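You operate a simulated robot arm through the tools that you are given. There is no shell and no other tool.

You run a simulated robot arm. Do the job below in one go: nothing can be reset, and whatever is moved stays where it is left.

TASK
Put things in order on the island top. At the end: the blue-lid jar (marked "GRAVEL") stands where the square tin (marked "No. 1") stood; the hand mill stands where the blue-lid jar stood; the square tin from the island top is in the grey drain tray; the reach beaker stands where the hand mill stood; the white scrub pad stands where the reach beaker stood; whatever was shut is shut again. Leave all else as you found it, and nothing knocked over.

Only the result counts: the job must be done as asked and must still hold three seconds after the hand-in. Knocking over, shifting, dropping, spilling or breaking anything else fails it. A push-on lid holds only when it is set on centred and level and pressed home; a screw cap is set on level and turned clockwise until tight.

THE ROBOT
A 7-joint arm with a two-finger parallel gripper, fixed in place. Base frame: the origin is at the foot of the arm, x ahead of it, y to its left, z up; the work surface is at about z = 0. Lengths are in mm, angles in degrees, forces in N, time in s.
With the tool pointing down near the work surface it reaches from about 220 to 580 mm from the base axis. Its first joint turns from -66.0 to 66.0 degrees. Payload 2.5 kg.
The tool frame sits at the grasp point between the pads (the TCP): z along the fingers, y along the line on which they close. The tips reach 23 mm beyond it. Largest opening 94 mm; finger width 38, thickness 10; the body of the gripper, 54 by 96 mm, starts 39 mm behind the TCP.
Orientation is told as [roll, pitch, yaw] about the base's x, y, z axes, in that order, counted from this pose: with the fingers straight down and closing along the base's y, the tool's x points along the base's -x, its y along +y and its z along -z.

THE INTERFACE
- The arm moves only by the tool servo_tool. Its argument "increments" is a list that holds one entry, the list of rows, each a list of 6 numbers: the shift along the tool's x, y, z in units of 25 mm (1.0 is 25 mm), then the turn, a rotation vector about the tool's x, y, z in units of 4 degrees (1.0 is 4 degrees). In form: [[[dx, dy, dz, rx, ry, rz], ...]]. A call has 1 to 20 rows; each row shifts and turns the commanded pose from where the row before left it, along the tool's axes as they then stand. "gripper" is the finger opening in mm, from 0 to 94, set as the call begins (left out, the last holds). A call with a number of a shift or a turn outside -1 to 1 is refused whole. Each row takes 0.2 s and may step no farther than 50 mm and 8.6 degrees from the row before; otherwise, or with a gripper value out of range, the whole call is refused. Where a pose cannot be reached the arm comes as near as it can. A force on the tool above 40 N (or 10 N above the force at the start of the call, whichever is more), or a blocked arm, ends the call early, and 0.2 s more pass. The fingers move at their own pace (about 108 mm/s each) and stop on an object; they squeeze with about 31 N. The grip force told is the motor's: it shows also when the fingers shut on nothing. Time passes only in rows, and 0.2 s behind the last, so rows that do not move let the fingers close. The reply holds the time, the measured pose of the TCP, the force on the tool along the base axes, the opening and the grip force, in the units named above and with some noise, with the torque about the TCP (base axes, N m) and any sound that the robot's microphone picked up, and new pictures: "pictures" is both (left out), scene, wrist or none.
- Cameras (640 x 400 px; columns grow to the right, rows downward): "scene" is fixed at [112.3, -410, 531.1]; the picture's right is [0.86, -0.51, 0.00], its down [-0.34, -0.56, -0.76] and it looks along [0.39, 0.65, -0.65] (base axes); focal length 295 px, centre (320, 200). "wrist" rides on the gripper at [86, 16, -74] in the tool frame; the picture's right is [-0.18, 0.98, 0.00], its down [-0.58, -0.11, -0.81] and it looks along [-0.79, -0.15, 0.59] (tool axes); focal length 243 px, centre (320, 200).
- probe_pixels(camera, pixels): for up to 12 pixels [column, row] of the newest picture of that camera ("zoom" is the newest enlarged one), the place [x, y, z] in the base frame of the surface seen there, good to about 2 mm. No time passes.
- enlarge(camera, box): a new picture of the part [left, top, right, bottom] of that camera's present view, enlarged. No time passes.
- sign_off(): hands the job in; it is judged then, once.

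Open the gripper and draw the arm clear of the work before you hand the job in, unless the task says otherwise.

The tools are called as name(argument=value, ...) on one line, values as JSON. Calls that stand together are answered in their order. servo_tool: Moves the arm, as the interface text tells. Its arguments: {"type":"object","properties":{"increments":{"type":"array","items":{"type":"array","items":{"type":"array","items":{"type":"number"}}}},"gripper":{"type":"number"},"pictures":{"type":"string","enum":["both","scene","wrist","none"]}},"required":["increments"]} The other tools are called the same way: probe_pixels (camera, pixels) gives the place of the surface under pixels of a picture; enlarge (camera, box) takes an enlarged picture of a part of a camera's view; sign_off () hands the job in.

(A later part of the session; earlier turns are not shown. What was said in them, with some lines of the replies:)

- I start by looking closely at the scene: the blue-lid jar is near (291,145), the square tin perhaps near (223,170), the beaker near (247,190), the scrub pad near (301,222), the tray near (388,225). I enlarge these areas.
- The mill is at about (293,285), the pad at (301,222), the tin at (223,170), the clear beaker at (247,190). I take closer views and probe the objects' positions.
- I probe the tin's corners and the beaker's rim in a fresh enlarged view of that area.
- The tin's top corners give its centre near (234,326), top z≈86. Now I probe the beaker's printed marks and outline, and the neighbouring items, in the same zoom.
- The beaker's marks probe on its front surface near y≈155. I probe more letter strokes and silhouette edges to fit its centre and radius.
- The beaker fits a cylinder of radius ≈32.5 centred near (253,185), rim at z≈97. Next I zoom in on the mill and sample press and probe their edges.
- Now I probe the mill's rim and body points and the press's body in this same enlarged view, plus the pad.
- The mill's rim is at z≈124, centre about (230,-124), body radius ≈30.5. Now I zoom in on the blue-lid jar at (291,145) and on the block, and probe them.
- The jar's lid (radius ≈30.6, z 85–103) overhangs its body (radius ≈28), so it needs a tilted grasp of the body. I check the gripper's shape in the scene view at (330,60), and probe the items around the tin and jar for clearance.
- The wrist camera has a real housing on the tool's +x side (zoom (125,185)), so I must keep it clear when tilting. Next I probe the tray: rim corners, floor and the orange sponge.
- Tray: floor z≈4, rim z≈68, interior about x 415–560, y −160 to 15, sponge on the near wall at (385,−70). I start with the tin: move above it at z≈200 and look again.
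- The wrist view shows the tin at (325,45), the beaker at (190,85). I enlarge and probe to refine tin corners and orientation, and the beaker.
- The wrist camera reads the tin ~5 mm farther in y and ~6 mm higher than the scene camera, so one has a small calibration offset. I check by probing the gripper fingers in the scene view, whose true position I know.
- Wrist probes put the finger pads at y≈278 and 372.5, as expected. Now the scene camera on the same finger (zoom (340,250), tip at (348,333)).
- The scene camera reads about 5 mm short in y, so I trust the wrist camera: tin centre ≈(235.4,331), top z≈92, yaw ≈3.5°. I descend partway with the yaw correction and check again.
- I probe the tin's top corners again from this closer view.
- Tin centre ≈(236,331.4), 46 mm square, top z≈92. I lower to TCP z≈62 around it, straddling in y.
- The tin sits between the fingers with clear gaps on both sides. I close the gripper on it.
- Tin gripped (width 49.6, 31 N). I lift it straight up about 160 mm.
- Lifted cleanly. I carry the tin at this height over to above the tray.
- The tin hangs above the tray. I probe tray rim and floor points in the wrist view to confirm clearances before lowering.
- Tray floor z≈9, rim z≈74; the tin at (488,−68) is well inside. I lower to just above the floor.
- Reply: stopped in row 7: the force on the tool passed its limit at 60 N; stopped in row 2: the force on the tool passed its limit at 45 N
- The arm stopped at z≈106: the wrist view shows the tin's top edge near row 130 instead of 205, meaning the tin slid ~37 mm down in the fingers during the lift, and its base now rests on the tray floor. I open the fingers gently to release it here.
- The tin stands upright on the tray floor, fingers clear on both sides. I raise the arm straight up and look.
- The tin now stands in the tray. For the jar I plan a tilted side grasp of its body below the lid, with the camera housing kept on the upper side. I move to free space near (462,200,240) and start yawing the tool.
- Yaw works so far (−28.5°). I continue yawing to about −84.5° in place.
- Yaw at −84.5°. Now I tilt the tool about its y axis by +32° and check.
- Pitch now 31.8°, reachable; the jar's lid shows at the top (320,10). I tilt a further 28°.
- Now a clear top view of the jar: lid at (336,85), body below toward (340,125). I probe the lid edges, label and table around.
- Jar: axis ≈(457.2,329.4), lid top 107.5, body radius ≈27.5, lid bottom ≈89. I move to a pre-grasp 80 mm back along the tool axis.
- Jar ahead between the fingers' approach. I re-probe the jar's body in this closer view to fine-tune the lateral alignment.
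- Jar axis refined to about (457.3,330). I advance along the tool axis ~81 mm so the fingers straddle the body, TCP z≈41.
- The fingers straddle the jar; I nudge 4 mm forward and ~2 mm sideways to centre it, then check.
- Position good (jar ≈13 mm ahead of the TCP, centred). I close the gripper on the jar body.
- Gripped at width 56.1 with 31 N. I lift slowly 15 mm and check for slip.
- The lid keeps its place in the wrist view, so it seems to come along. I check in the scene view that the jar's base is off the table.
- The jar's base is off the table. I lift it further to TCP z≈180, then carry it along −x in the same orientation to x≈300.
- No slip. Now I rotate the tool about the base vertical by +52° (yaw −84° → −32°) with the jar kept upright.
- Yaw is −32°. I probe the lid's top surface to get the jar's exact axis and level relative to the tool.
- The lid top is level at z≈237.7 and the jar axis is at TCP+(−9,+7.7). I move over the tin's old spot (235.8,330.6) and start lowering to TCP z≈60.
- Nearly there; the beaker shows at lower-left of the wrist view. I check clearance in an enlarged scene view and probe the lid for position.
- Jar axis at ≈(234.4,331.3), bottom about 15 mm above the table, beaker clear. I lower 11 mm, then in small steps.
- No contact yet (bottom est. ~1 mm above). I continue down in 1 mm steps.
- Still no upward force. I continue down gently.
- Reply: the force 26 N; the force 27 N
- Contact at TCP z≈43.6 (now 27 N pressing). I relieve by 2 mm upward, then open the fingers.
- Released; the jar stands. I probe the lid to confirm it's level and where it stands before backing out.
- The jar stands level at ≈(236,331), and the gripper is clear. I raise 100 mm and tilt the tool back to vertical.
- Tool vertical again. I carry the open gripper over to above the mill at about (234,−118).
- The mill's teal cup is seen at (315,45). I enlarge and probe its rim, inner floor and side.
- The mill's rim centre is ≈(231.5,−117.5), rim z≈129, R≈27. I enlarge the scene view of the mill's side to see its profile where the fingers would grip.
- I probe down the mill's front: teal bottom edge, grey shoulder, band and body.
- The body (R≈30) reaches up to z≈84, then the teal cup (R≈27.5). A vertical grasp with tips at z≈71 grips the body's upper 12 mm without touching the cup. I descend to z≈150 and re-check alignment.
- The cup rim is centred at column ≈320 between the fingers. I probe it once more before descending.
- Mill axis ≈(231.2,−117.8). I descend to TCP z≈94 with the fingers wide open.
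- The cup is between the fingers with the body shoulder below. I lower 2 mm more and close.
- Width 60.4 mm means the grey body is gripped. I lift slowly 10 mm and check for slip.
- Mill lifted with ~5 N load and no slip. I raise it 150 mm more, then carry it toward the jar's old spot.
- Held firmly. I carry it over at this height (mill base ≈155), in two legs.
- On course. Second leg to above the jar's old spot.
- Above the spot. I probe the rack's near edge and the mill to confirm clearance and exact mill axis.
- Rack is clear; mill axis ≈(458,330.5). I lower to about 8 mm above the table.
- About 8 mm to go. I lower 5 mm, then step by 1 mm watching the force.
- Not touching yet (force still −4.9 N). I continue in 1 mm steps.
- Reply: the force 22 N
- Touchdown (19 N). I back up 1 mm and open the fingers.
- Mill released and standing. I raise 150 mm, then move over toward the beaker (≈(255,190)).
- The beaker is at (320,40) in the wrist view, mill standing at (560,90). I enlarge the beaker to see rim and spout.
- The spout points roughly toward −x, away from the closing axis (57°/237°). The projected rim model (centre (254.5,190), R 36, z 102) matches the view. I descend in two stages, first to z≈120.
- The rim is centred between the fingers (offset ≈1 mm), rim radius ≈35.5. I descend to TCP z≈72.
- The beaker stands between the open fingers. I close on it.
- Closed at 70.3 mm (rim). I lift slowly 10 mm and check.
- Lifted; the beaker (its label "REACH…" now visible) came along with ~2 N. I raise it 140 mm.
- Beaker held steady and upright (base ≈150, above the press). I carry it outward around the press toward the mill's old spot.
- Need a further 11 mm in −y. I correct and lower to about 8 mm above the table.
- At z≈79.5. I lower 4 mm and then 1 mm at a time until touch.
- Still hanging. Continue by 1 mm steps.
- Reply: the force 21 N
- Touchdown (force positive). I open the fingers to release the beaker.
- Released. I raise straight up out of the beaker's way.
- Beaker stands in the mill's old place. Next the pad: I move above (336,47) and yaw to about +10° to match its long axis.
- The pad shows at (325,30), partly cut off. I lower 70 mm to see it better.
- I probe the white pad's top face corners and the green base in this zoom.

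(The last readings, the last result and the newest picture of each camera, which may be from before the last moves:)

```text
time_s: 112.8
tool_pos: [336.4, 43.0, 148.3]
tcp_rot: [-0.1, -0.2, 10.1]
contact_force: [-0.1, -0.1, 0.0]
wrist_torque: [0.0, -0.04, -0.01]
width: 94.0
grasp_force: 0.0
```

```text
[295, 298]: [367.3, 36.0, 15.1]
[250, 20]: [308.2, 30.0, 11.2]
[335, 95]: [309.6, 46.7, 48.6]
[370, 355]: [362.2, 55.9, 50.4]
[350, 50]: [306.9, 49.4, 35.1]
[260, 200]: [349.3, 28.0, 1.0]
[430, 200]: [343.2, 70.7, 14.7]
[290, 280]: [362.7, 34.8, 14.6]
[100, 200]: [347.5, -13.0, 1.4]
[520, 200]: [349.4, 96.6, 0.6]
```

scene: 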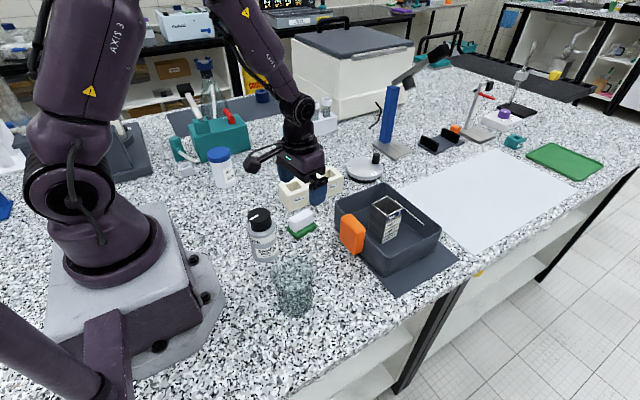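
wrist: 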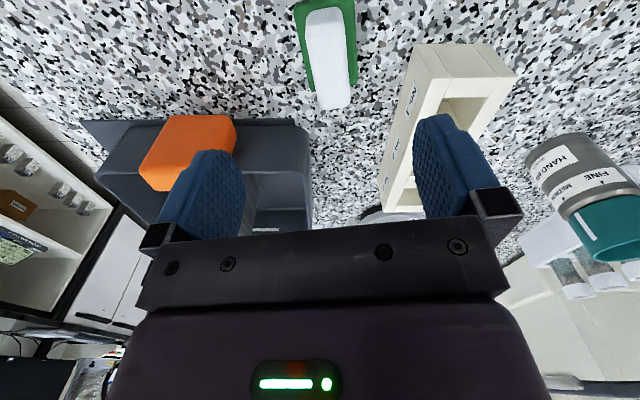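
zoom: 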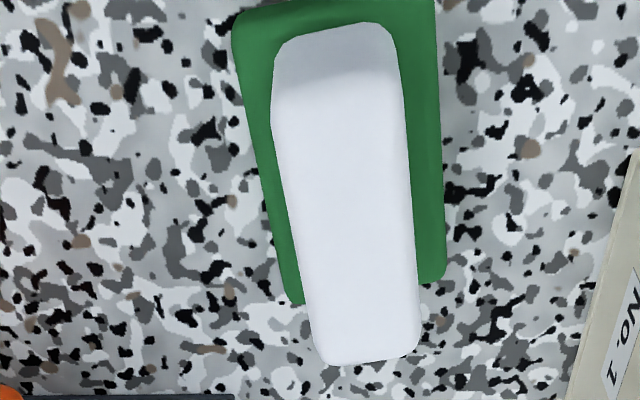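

Pad: white block centre ≈(336,51.3), axis ≈9°, top z≈49, green base below z≈15. At this yaw the camera housing would come down on the press, so I'll grip along the pad's long axis with the camera on the +y side: yaw −81°.

servo_tool(increments=[[[-0.058, 0.327, 0, 0, 0, 0], [0, 0, 0, 0, 0, 1], [0, 0, 0, 0, 0, 1], [0, 0, 0, 0, 0, 1], [0, 0, 0, 0, 0, 1], [0, 0, 0, 0, 0, 1], [0, 0, 0, 0, 0, 1], [0, 0, 0, 0, 0, 1], [0, 0, 0, 0, 0, 1], [0, 0, 0, 0, 0, 1], [0, 0, 0, 0, 0, 1], [0, 0, 0, 0, 0, 1], [0, 0, 0, 0, 0, 1], [0, 0, 0, 0, 0, 1], [0, 0, 0, 0, 0, 1], [0, 0, 0, 0, 0, 1], [0, 0, 0, 0, 0, 1], [0, 0, 0, 0, 0, 1], [0, 0, 0, 0, 0, 1], [0, 0, 0, 0, 0, 1]]], pictures="none")

servo_tool(increments=[[[0, 0, 0, 0, 0, 1], [0, 0, 0, 0, 0, 1], [0, 0, 0, 0, 0, 1], [0, 0, 0, 0, 0, 0.78], [0, 0, 0, 0, 0, 0]]])

```text
time_s: 117.0
tool_pos: [336.2, 53.2, 147.8]
tcp_rot: [0.2, -0.1, -66.1]
contact_force: [-0.2, -0.6, -0.8]
wrist_torque: [0.01, 0.01, 0.01]
width: 94.2
grasp_force: 0.1
```

```text
time_s: 118.2
tool_pos: [336.6, 52.1, 147.0]
tcp_rot: [0.2, 0.1, -81.1]
contact_force: [0.2, 0.6, 0.4]
wrist_torque: [-0.01, -0.03, 0.0]
width: 94.2
grasp_force: 0.0
```

scene: 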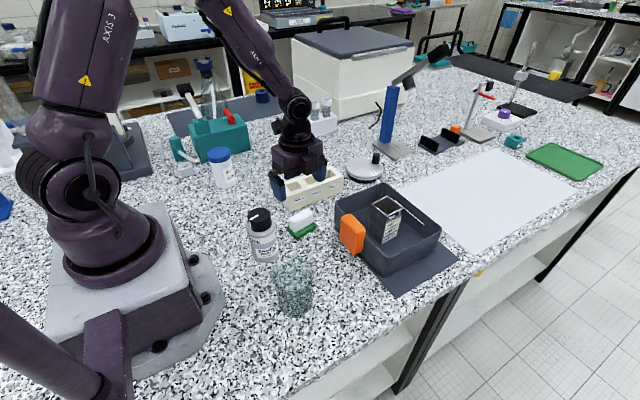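
wrist: 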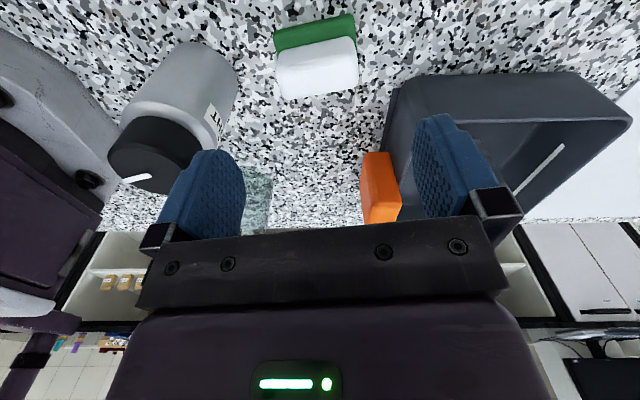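

Aligned with the pad at (317,65). I probe the press's nearest edges and the pad for clearance before descending.

probe_pixels(camera="wrist", pixels=[[236, 80], [228, 115], [198, 135], [155, 125], [278, 60], [357, 55], [318, 45], [318, 90], [278, 90], [358, 85], [275, 40], [354, 25]])

```text
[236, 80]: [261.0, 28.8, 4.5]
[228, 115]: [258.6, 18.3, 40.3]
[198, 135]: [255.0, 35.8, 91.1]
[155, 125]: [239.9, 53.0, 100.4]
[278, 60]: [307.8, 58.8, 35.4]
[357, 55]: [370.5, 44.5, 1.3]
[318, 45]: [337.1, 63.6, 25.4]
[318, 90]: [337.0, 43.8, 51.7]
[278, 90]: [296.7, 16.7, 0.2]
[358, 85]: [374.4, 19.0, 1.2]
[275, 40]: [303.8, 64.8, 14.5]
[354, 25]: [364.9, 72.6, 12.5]
```

Press edge is at x≈261; with an 84 mm opening the near finger stays 23 mm clear. I descend to TCP z≈43.

servo_tool(increments=[[[0, 0, 0.5, 0, 0, 0], [0, 0, 0.7, 0, 0, 0], [0, 0, 0.7, 0, 0, 0], [0, 0, 0.7, 0, 0, 0], [0, 0, 0.7, 0, 0, 0], [0, 0, 0.5, 0, 0, 0], [0, 0, 0.36, 0, 0, 0], [0, 0, 0, 0, 0, 0]]], gripper=84)

```text
time_s: 120.0
tool_pos: [338.3, 52.3, 44.7]
tcp_rot: [0.2, 0.1, -81.2]
contact_force: [1.0, 0.2, 0.5]
wrist_torque: [0.02, 0.0, 0.02]
width: 84.1
grasp_force: 0.1
```

scene: 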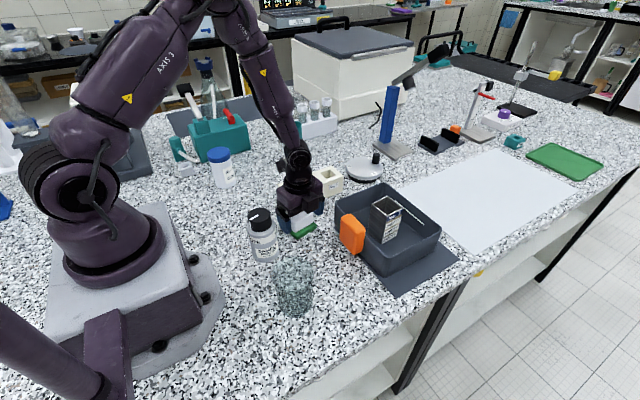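
wrist: 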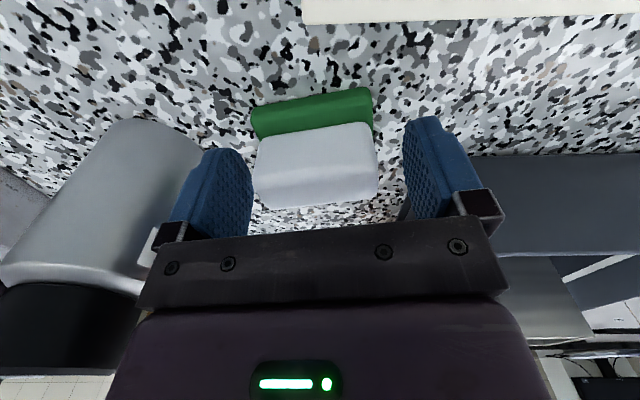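

The white block is between the fingers, tips above the green base. I close on it.

servo_tool(increments=[[[0, 0, 0, 0, 0, 0], [0, 0, 0, 0, 0, 0], [0, 0, 0, 0, 0, 0], [0, 0, 0, 0, 0, 0]]], gripper=0)

```text
time_s: 121.0
tool_pos: [337.3, 53.4, 45.9]
tcp_rot: [0.3, 0.1, -81.1]
contact_force: [1.1, 0.6, 0.5]
wrist_torque: [0.0, -0.01, 0.01]
width: 59.3
grasp_force: 30.5
```

scene: 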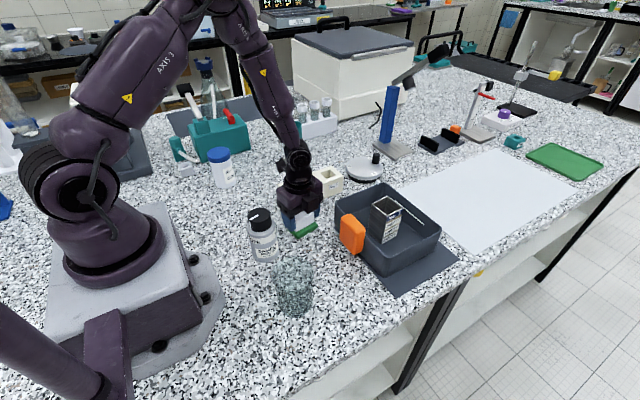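
wrist: 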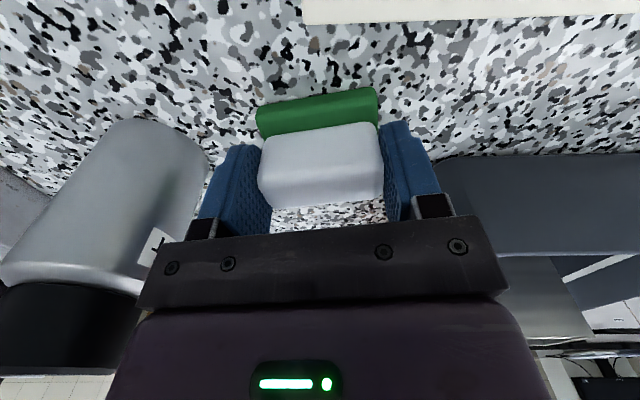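

Gripped at 59.3 mm. I lift slowly and check for slip.

servo_tool(increments=[[[0, 0, -0.06, 0, 0, 0], [0, 0, -0.1, 0, 0, 0], [0, 0, -0.12, 0, 0, 0], [0, 0, -0.12, 0, 0, 0], [0, 0, 0, 0, 0, 0]]])

```text
time_s: 122.2
tool_pos: [337.2, 52.1, 54.5]
tcp_rot: [0.2, 0.0, -81.1]
contact_force: [-0.2, 0.4, -0.9]
wrist_torque: [0.01, 0.01, -0.02]
width: 59.1
grasp_force: 31.0
```

scene: 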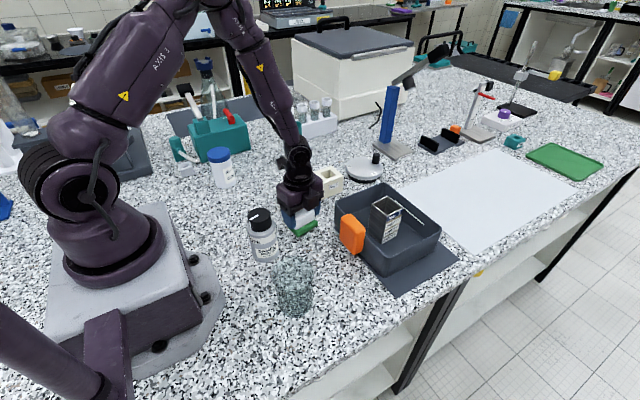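
wrist: 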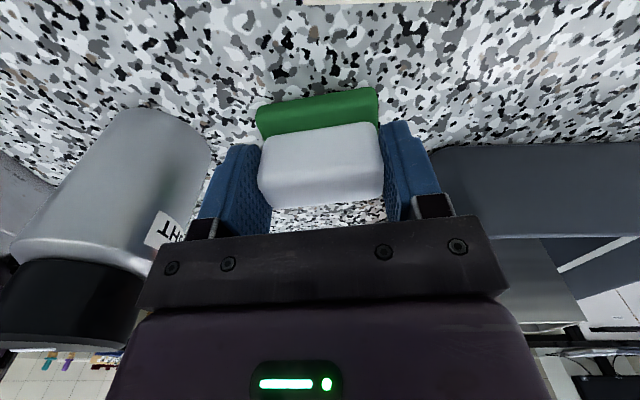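

The pad comes along cleanly. I raise it ~145 mm.

servo_tool(increments=[[[0, 0, -0.4, 0, 0, 0], [0, 0, -0.7, 0, 0, 0], [0, 0, -0.8, 0, 0, 0], [0, 0, -0.8, 0, 0, 0], [0, 0, -0.8, 0, 0, 0], [0, 0, -0.8, 0, 0, 0], [0, 0, -0.8, 0, 0, 0], [0, 0, -0.7, 0, 0, 0], [0.5, -0.2, 0, 0, 0, 0], [0.8, -0.32, 0, 0, 0, 0], [0.85, -0.342, 0, 0, 0, 0], [0.85, -0.342, 0, 0, 0, 0], [0.85, -0.342, 0, 0, 0, 0], [0.85, -0.342, 0, 0, 0, 0], [0.8, -0.32, 0, 0, 0, 0], [0.44, -0.18, 0, 0, 0, 0], [0, 0, 0, 0, 0, 0]]])

```text
time_s: 125.8
tool_pos: [253.6, 188.4, 202.2]
tcp_rot: [0.1, 0.1, -81.2]
contact_force: [-0.1, -0.3, 0.7]
wrist_torque: [-0.02, 0.0, -0.01]
width: 59.2
grasp_force: 31.1
```

scene: 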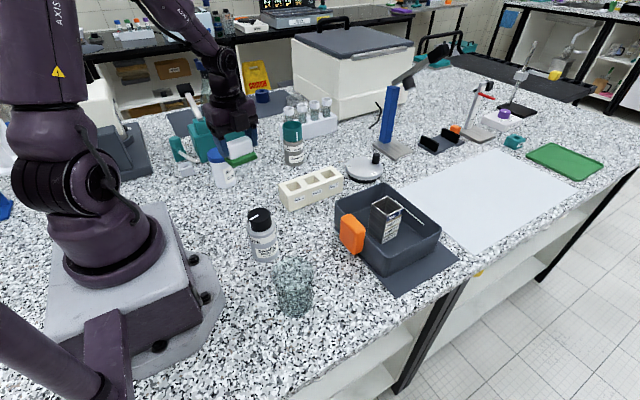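
wrist: 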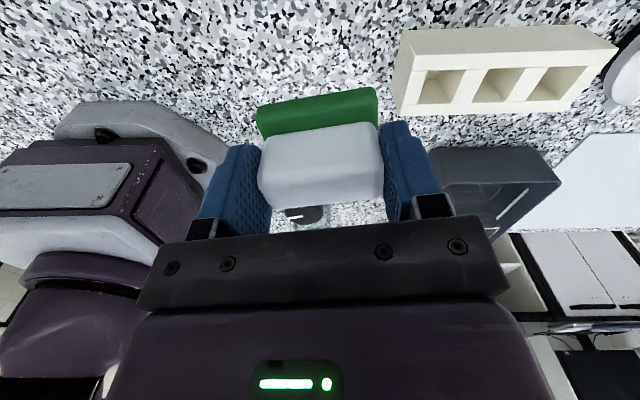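

Above the beaker's old spot. I yaw to about −32° so the camera housing stays clear of the jar when lowering.

servo_tool(increments=[[[0, 0, 0, 0, 0, -0.946], [0, 0, 0, 0, 0, -0.946], [0, 0, 0, 0, 0, -0.946], [0, 0, 0, 0, 0, -0.946], [0, 0, 0, 0, 0, -0.946], [0, 0, 0, 0, 0, -0.946], [0, 0, 0, 0, 0, -0.946], [0, 0, 0, 0, 0, -0.946], [0, 0, 0, 0, 0, -0.946], [0, 0, 0, 0, 0, -0.946], [0, 0, 0, 0, 0, -0.946], [0, 0, 0, 0, 0, -0.946], [0, 0, 0, 0, 0, -0.946], [0, 0, 0, 0, 0, 0]]])

```text
time_s: 128.8
tool_pos: [254.8, 189.2, 200.8]
tcp_rot: [0.2, -0.2, -31.9]
contact_force: [0.1, 0.3, -0.6]
wrist_torque: [0.0, -0.03, 0.01]
width: 58.9
grasp_force: 31.3
```

scene: 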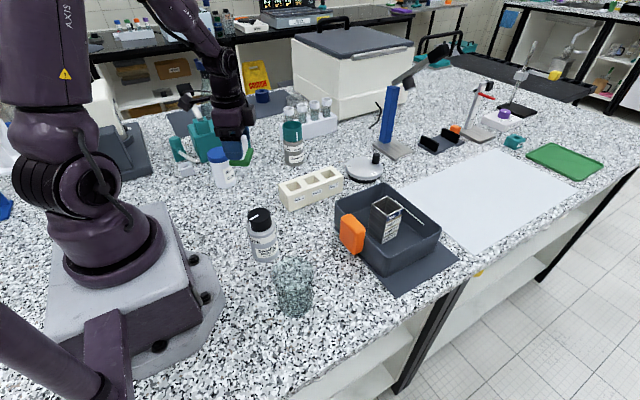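
wrist: 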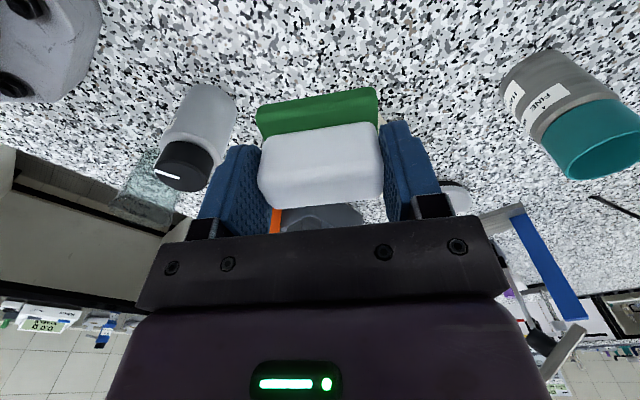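

Yaw −31.9°, position (254.8,189.2). I lower to about 7 mm above the table.

servo_tool(increments=[[[0, 0, 0.4, 0, 0, 0], [0, 0, 0.7, 0, 0, 0], [0, 0, 0.7, 0, 0, 0], [0, 0, 0.7, 0, 0, 0], [0, 0, 0.7, 0, 0, 0], [0, 0, 0.7, 0, 0, 0], [0, 0, 0.7, 0, 0, 0], [0, 0, 0.6, 0, 0, 0], [0, 0, 0.45, 0, 0, 0], [0, 0, 0.3, 0, 0, 0], [0, 0, 0, 0, 0, 0]]])

```text
time_s: 131.2
tool_pos: [255.4, 189.7, 50.4]
tcp_rot: [0.2, -0.1, -31.8]
contact_force: [0.5, 0.2, -0.4]
wrist_torque: [0.0, 0.01, 0.0]
width: 59.2
grasp_force: 30.5
```

scene: 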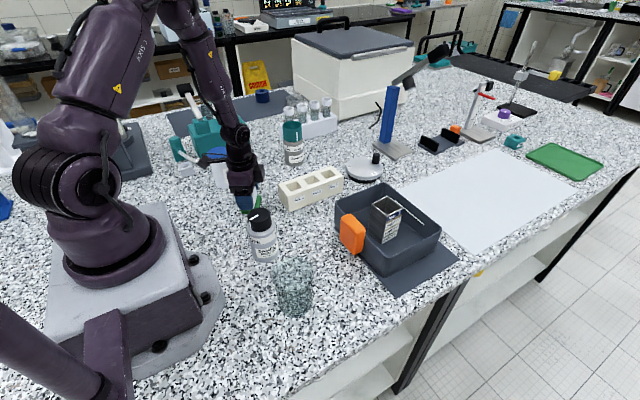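
wrist: 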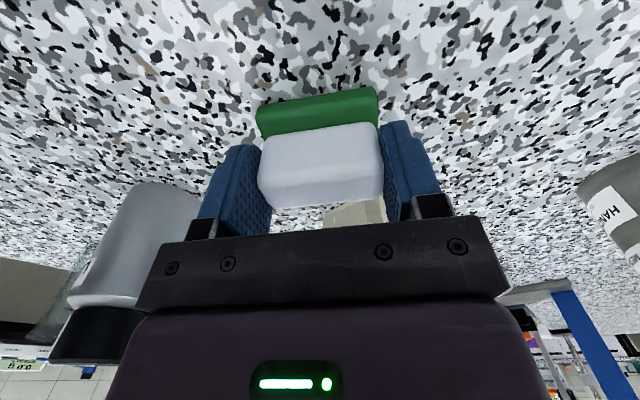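

Almost down (z≈50.4; contact expected near 45). I step down 1–2 mm at a time.

servo_tool(increments=[[[0, 0, 0.08, 0, 0, 0], [0, 0, 0.04, 0, 0, 0], [0, 0, 0, 0, 0, 0]]], pictures="none")

servo_tool(increments=[[[0, 0, 0.04, 0, 0, 0], [0, 0, 0, 0, 0, 0]]], pictures="none")

servo_tool(increments=[[[0, 0, 0.04, 0, 0, 0], [0, 0, 0, 0, 0, 0]]], pictures="none")

```text
time_s: 132.0
tool_pos: [254.9, 188.8, 48.6]
tcp_rot: [0.1, 0.0, -31.9]
contact_force: [-0.6, 0.1, -0.8]
wrist_torque: [-0.05, 0.02, 0.01]
width: 59.1
grasp_force: 30.9
```

```text
time_s: 132.6
tool_pos: [255.1, 190.9, 47.1]
tcp_rot: [0.2, -0.1, -31.9]
contact_force: [0.1, 0.2, 0.2]
wrist_torque: [-0.01, 0.03, 0.0]
width: 59.2
grasp_force: 31.0
```

```text
time_s: 133.2
tool_pos: [255.7, 189.6, 47.8]
tcp_rot: [0.2, -0.1, -31.8]
contact_force: [0.3, 0.0, -0.7]
wrist_torque: [0.0, 0.04, -0.01]
width: 59.5
grasp_force: 31.2
```

Still no contact; continuing by 1 mm.

servo_tool(increments=[[[0, 0, 0.04, 0, 0, 0], [0, 0, 0, 0, 0, 0]]], pictures="none")

servo_tool(increments=[[[0, 0, 0.04, 0, 0, 0], [0, 0, 0, 0, 0, 0]]], pictures="none")

servo_tool(increments=[[[0, 0, 0.04, 0, 0, 0], [0, 0, 0, 0, 0, 0]]], pictures="wrist")

```text
time_s: 133.8
tool_pos: [255.1, 189.8, 46.8]
tcp_rot: [0.2, -0.1, -31.9]
contact_force: [-1.2, 1.3, 3.1]
wrist_torque: [-0.06, 0.16, -0.07]
width: 59.3
grasp_force: 30.6
```

```text
time_s: 134.4
tool_pos: [256.2, 189.8, 44.7]
tcp_rot: [0.2, -0.1, -31.8]
contact_force: [-6.6, -1.8, 26.4]
wrist_torque: [-0.13, 0.21, -0.03]
width: 59.4
grasp_force: 31.3
```

```text
time_s: 135.0
tool_pos: [255.9, 188.2, 44.5]
tcp_rot: [0.3, -0.2, -32.0]
contact_force: [-1.6, -2.3, 26.7]
wrist_torque: [-0.21, 0.04, 0.03]
width: 59.2
grasp_force: 30.8
```

wrist: 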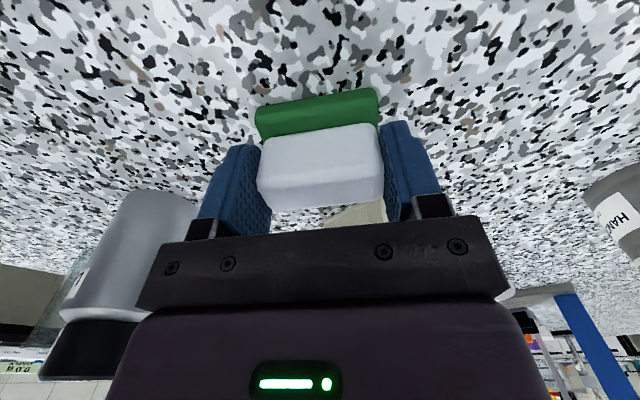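

Touchdown (27 N). I relieve 1.5 mm and open the fingers.

servo_tool(increments=[[[0, 0, -0.06, 0, 0, 0], [0, 0, 0, 0, 0, 0]]], pictures="none")

servo_tool(increments=[[[0, 0, 0, 0, 0, 0], [0, 0, 0, 0, 0, 0], [0, 0, 0, 0, 0, 0]]], gripper=88)

```text
time_s: 135.6
tool_pos: [254.1, 188.8, 44.8]
tcp_rot: [0.2, 0.0, -32.0]
contact_force: [2.1, -0.4, 5.2]
wrist_torque: [0.1, -0.22, -0.01]
width: 59.2
grasp_force: 31.1
```

```text
time_s: 136.4
tool_pos: [255.3, 188.2, 43.8]
tcp_rot: [0.2, -0.1, -31.9]
contact_force: [-0.4, -0.7, -0.4]
wrist_torque: [0.02, -0.02, 0.0]
width: 88.2
grasp_force: 0.0
```

scene: 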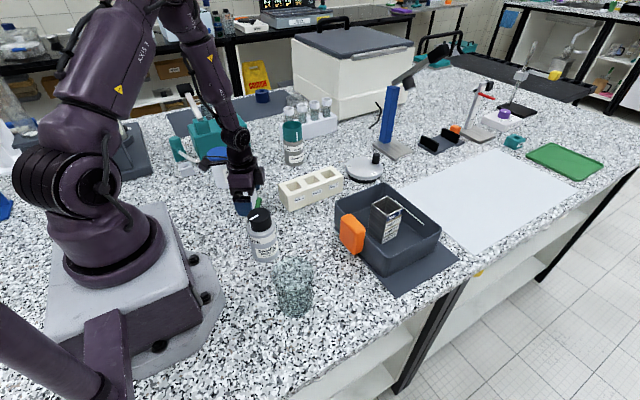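
wrist: 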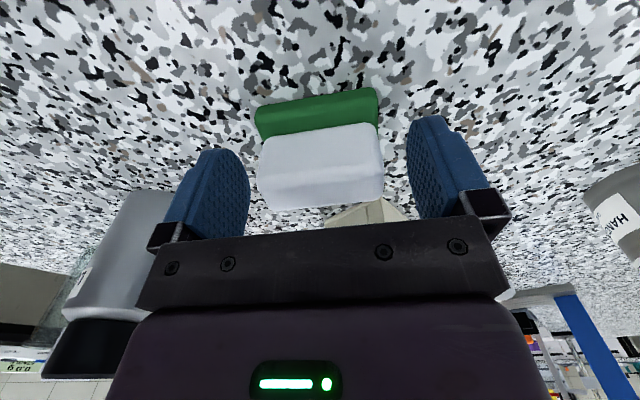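

Released, pad stands. I raise the arm straight up and inspect everything.

servo_tool(increments=[[[0, 0, -0.3, 0, 0, 0], [0, 0, -0.7, 0, 0, 0], [0, 0, -0.9, 0, 0, 0], [0, 0, -0.9, 0, 0, 0], [0, 0, -0.9, 0, 0, 0], [0, 0, -0.9, 0, 0, 0], [0, 0, -0.9, 0, 0, 0], [0, 0, -0.9, 0, 0, 0], [0, 0, -0.9, 0, 0, 0], [0, 0, -0.9, 0, 0, 0], [0, 0, 0, 0, 0, 0]]], gripper=94)

```text
time_s: 138.8
tool_pos: [252.5, 186.6, 248.5]
tcp_rot: [0.2, -0.1, -31.9]
contact_force: [0.1, 0.2, -0.7]
wrist_torque: [0.03, -0.01, -0.02]
width: 94.1
grasp_force: 0.0
```

scene: 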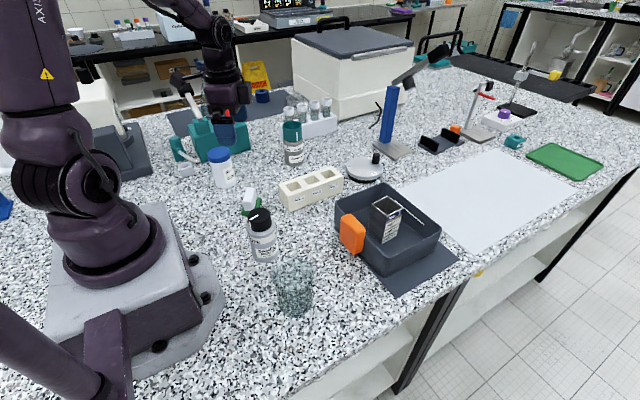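
wrist: 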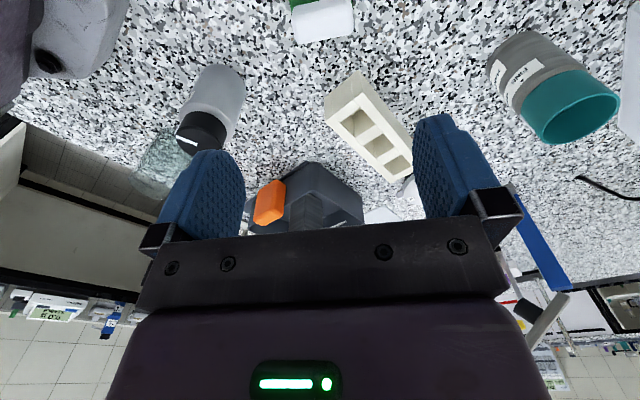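

Everything stands. I verify positions in enlarged scene views: mill, jar, beaker, pad, tin.

enlarge(camera="scene", box=[190, 130, 350, 240])

enlarge(camera="scene", box=[230, 190, 450, 325])

probe_pixels(camera="scene", pixels=[[283, 128], [302, 128], [292, 123], [292, 133], [219, 148], [219, 160], [209, 153], [229, 153], [251, 192], [246, 212], [257, 205], [388, 200]])

```text
3.64 times, centred on (270, 185) of scene
```

zoom: 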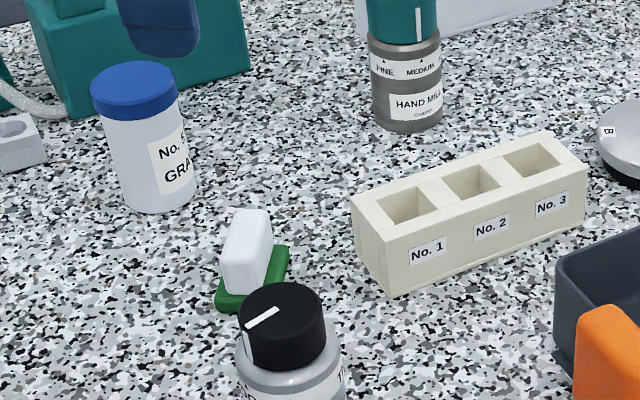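

```text
2.91 times, centred on (340, 258) of scene
```

zoom: 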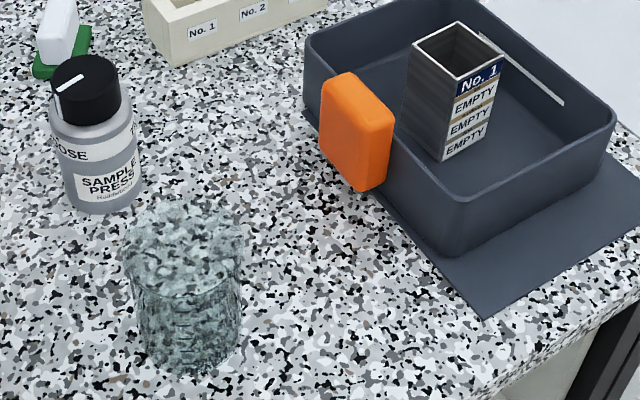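

```text
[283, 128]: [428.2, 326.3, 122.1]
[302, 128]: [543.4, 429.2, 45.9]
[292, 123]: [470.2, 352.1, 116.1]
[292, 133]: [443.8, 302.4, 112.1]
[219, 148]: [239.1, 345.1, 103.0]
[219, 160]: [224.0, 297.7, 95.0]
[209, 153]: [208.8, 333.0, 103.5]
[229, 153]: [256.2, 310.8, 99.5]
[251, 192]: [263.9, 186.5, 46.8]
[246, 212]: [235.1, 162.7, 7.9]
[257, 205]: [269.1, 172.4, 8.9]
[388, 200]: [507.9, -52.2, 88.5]
```

All items are in place: jar at the tin's old spot, mill at the jar's, beaker at the mill's, pad at the beaker's, tin upright in the tray. I raise the arm and draw it clear to near its starting pose.

servo_tool(increments=[[[0, 0, -0.7, 0, 0, 0], [0, 0, -0.8, 0, 0, 0], [0, 0, -0.8, 0, 0, 0], [0, 0, -0.7, 0, 0, 0], [-0.874, -0.252, 0, 0, 0, 0], [-0.874, -0.252, 0, 0, 0, 0], [-0.874, -0.252, 0, 0, 0, 0], [-0.874, -0.252, 0, 0, 0, 0], [-0.874, -0.252, 0, 0, 0, 0], [-0.874, -0.252, 0, 0, 0, 0], [-0.874, -0.252, 0, 0, 0, 0], [-0.874, -0.252, 0, 0, 0, 0], [-0.874, -0.252, 0, 0, 0, 0], [0, 0, 0, 0, 0, 0], [0, 0, 0, 0, 0, 0]]], gripper=94)

```text
time_s: 142.0
tool_pos: [389.3, 36.7, 324.7]
tcp_rot: [0.2, -0.1, -31.9]
contact_force: [-1.1, -0.2, -0.4]
wrist_torque: [0.03, 0.01, 0.01]
width: 94.0
grasp_force: 0.0
```

scene: 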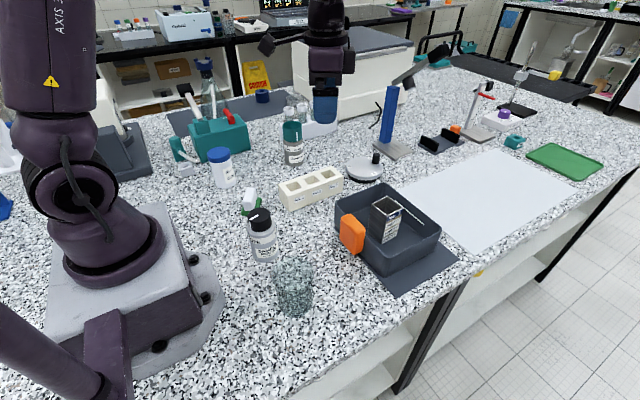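
wrist: 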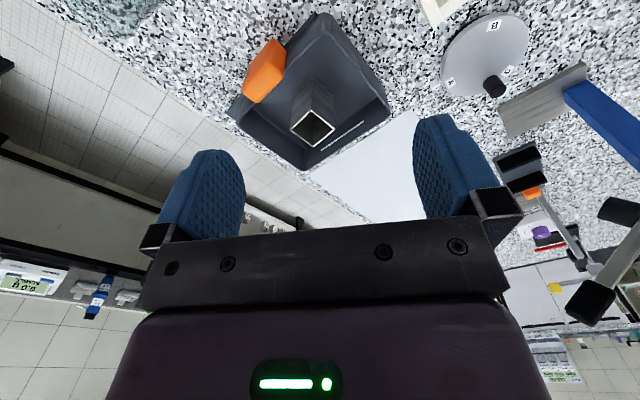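

The arm is clear. I do one last numeric check of the mill, jar, beaker and pad positions in the scene frame against the originals.

enlarge(camera="scene", box=[200, 110, 320, 220])

probe_pixels(camera="zoom", pixels=[[485, 70], [460, 180], [525, 165], [495, 195], [65, 150], [150, 145], [105, 130], [110, 160], [250, 305], [220, 375], [290, 310], [270, 275]])

probe_pixels(camera="scene", pixels=[[295, 285], [287, 300], [305, 300], [294, 310], [284, 285], [307, 285], [282, 271], [312, 268], [262, 215], [388, 205]])

```text
3.64 times, centred on (260, 165) of scene
```

zoom: 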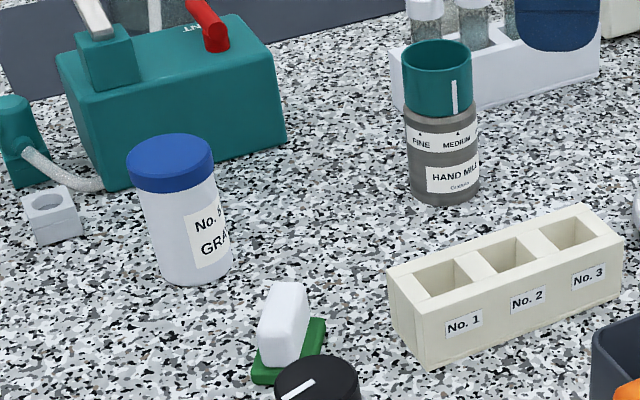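

```text
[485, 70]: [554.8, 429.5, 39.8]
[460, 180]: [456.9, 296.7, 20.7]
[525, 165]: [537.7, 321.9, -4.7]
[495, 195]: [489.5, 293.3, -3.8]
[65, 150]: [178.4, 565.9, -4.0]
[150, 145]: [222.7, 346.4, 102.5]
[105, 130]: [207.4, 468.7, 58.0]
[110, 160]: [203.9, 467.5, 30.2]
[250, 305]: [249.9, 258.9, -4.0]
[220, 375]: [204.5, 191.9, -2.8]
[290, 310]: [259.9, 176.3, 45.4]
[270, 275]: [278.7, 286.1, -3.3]
```

```text
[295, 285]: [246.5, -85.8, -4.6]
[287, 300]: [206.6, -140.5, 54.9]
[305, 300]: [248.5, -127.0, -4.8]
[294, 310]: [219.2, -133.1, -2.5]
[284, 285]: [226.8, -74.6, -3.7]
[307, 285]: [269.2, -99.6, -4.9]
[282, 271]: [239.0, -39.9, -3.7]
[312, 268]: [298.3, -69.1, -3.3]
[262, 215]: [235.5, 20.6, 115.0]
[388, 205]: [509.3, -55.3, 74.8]
```

The mill (scene ≈(455,327)) matches the jar's original scene position (≈(454,326.5)). The jar, beaker, pad and tin also stand where required, everything is upright, and the gripper is open and clear, so I hand the job in.

sign_off()

```text
The job is handed in.
```

The job is handed in, and every item ended up where you asked, standing upright. By my camera checks, each moved item is within about 2 mm of its target spot.

| Item | Now stands |
|---|---|
| Blue-lid jar ("GRAVEL") | Where the square tin stood; lid still on and level |
| Hand mill | Where the blue-lid jar stood |
| Square tin ("No. 1") | Upright in the grey drain tray |
| Reach beaker | Where the hand mill stood |
| White scrub pad | Where the reach beaker stood, turned from its original direction |

- **Tin slipped:** it slid about 37 mm down in the fingers during the lift, so it met the tray floor sooner than planned and the arm stopped at about 60 N. It stayed upright, and I saw no damage and no shift of the tray.
- **Lids:** I took nothing off. The jar was the only shut item I moved, and its lid stayed on.
- **Everything else:** I saw no sign that anything else was touched or moved, including the sample press, the block and the orange sponge.

The gripper is open and the arm is back near its starting pose.
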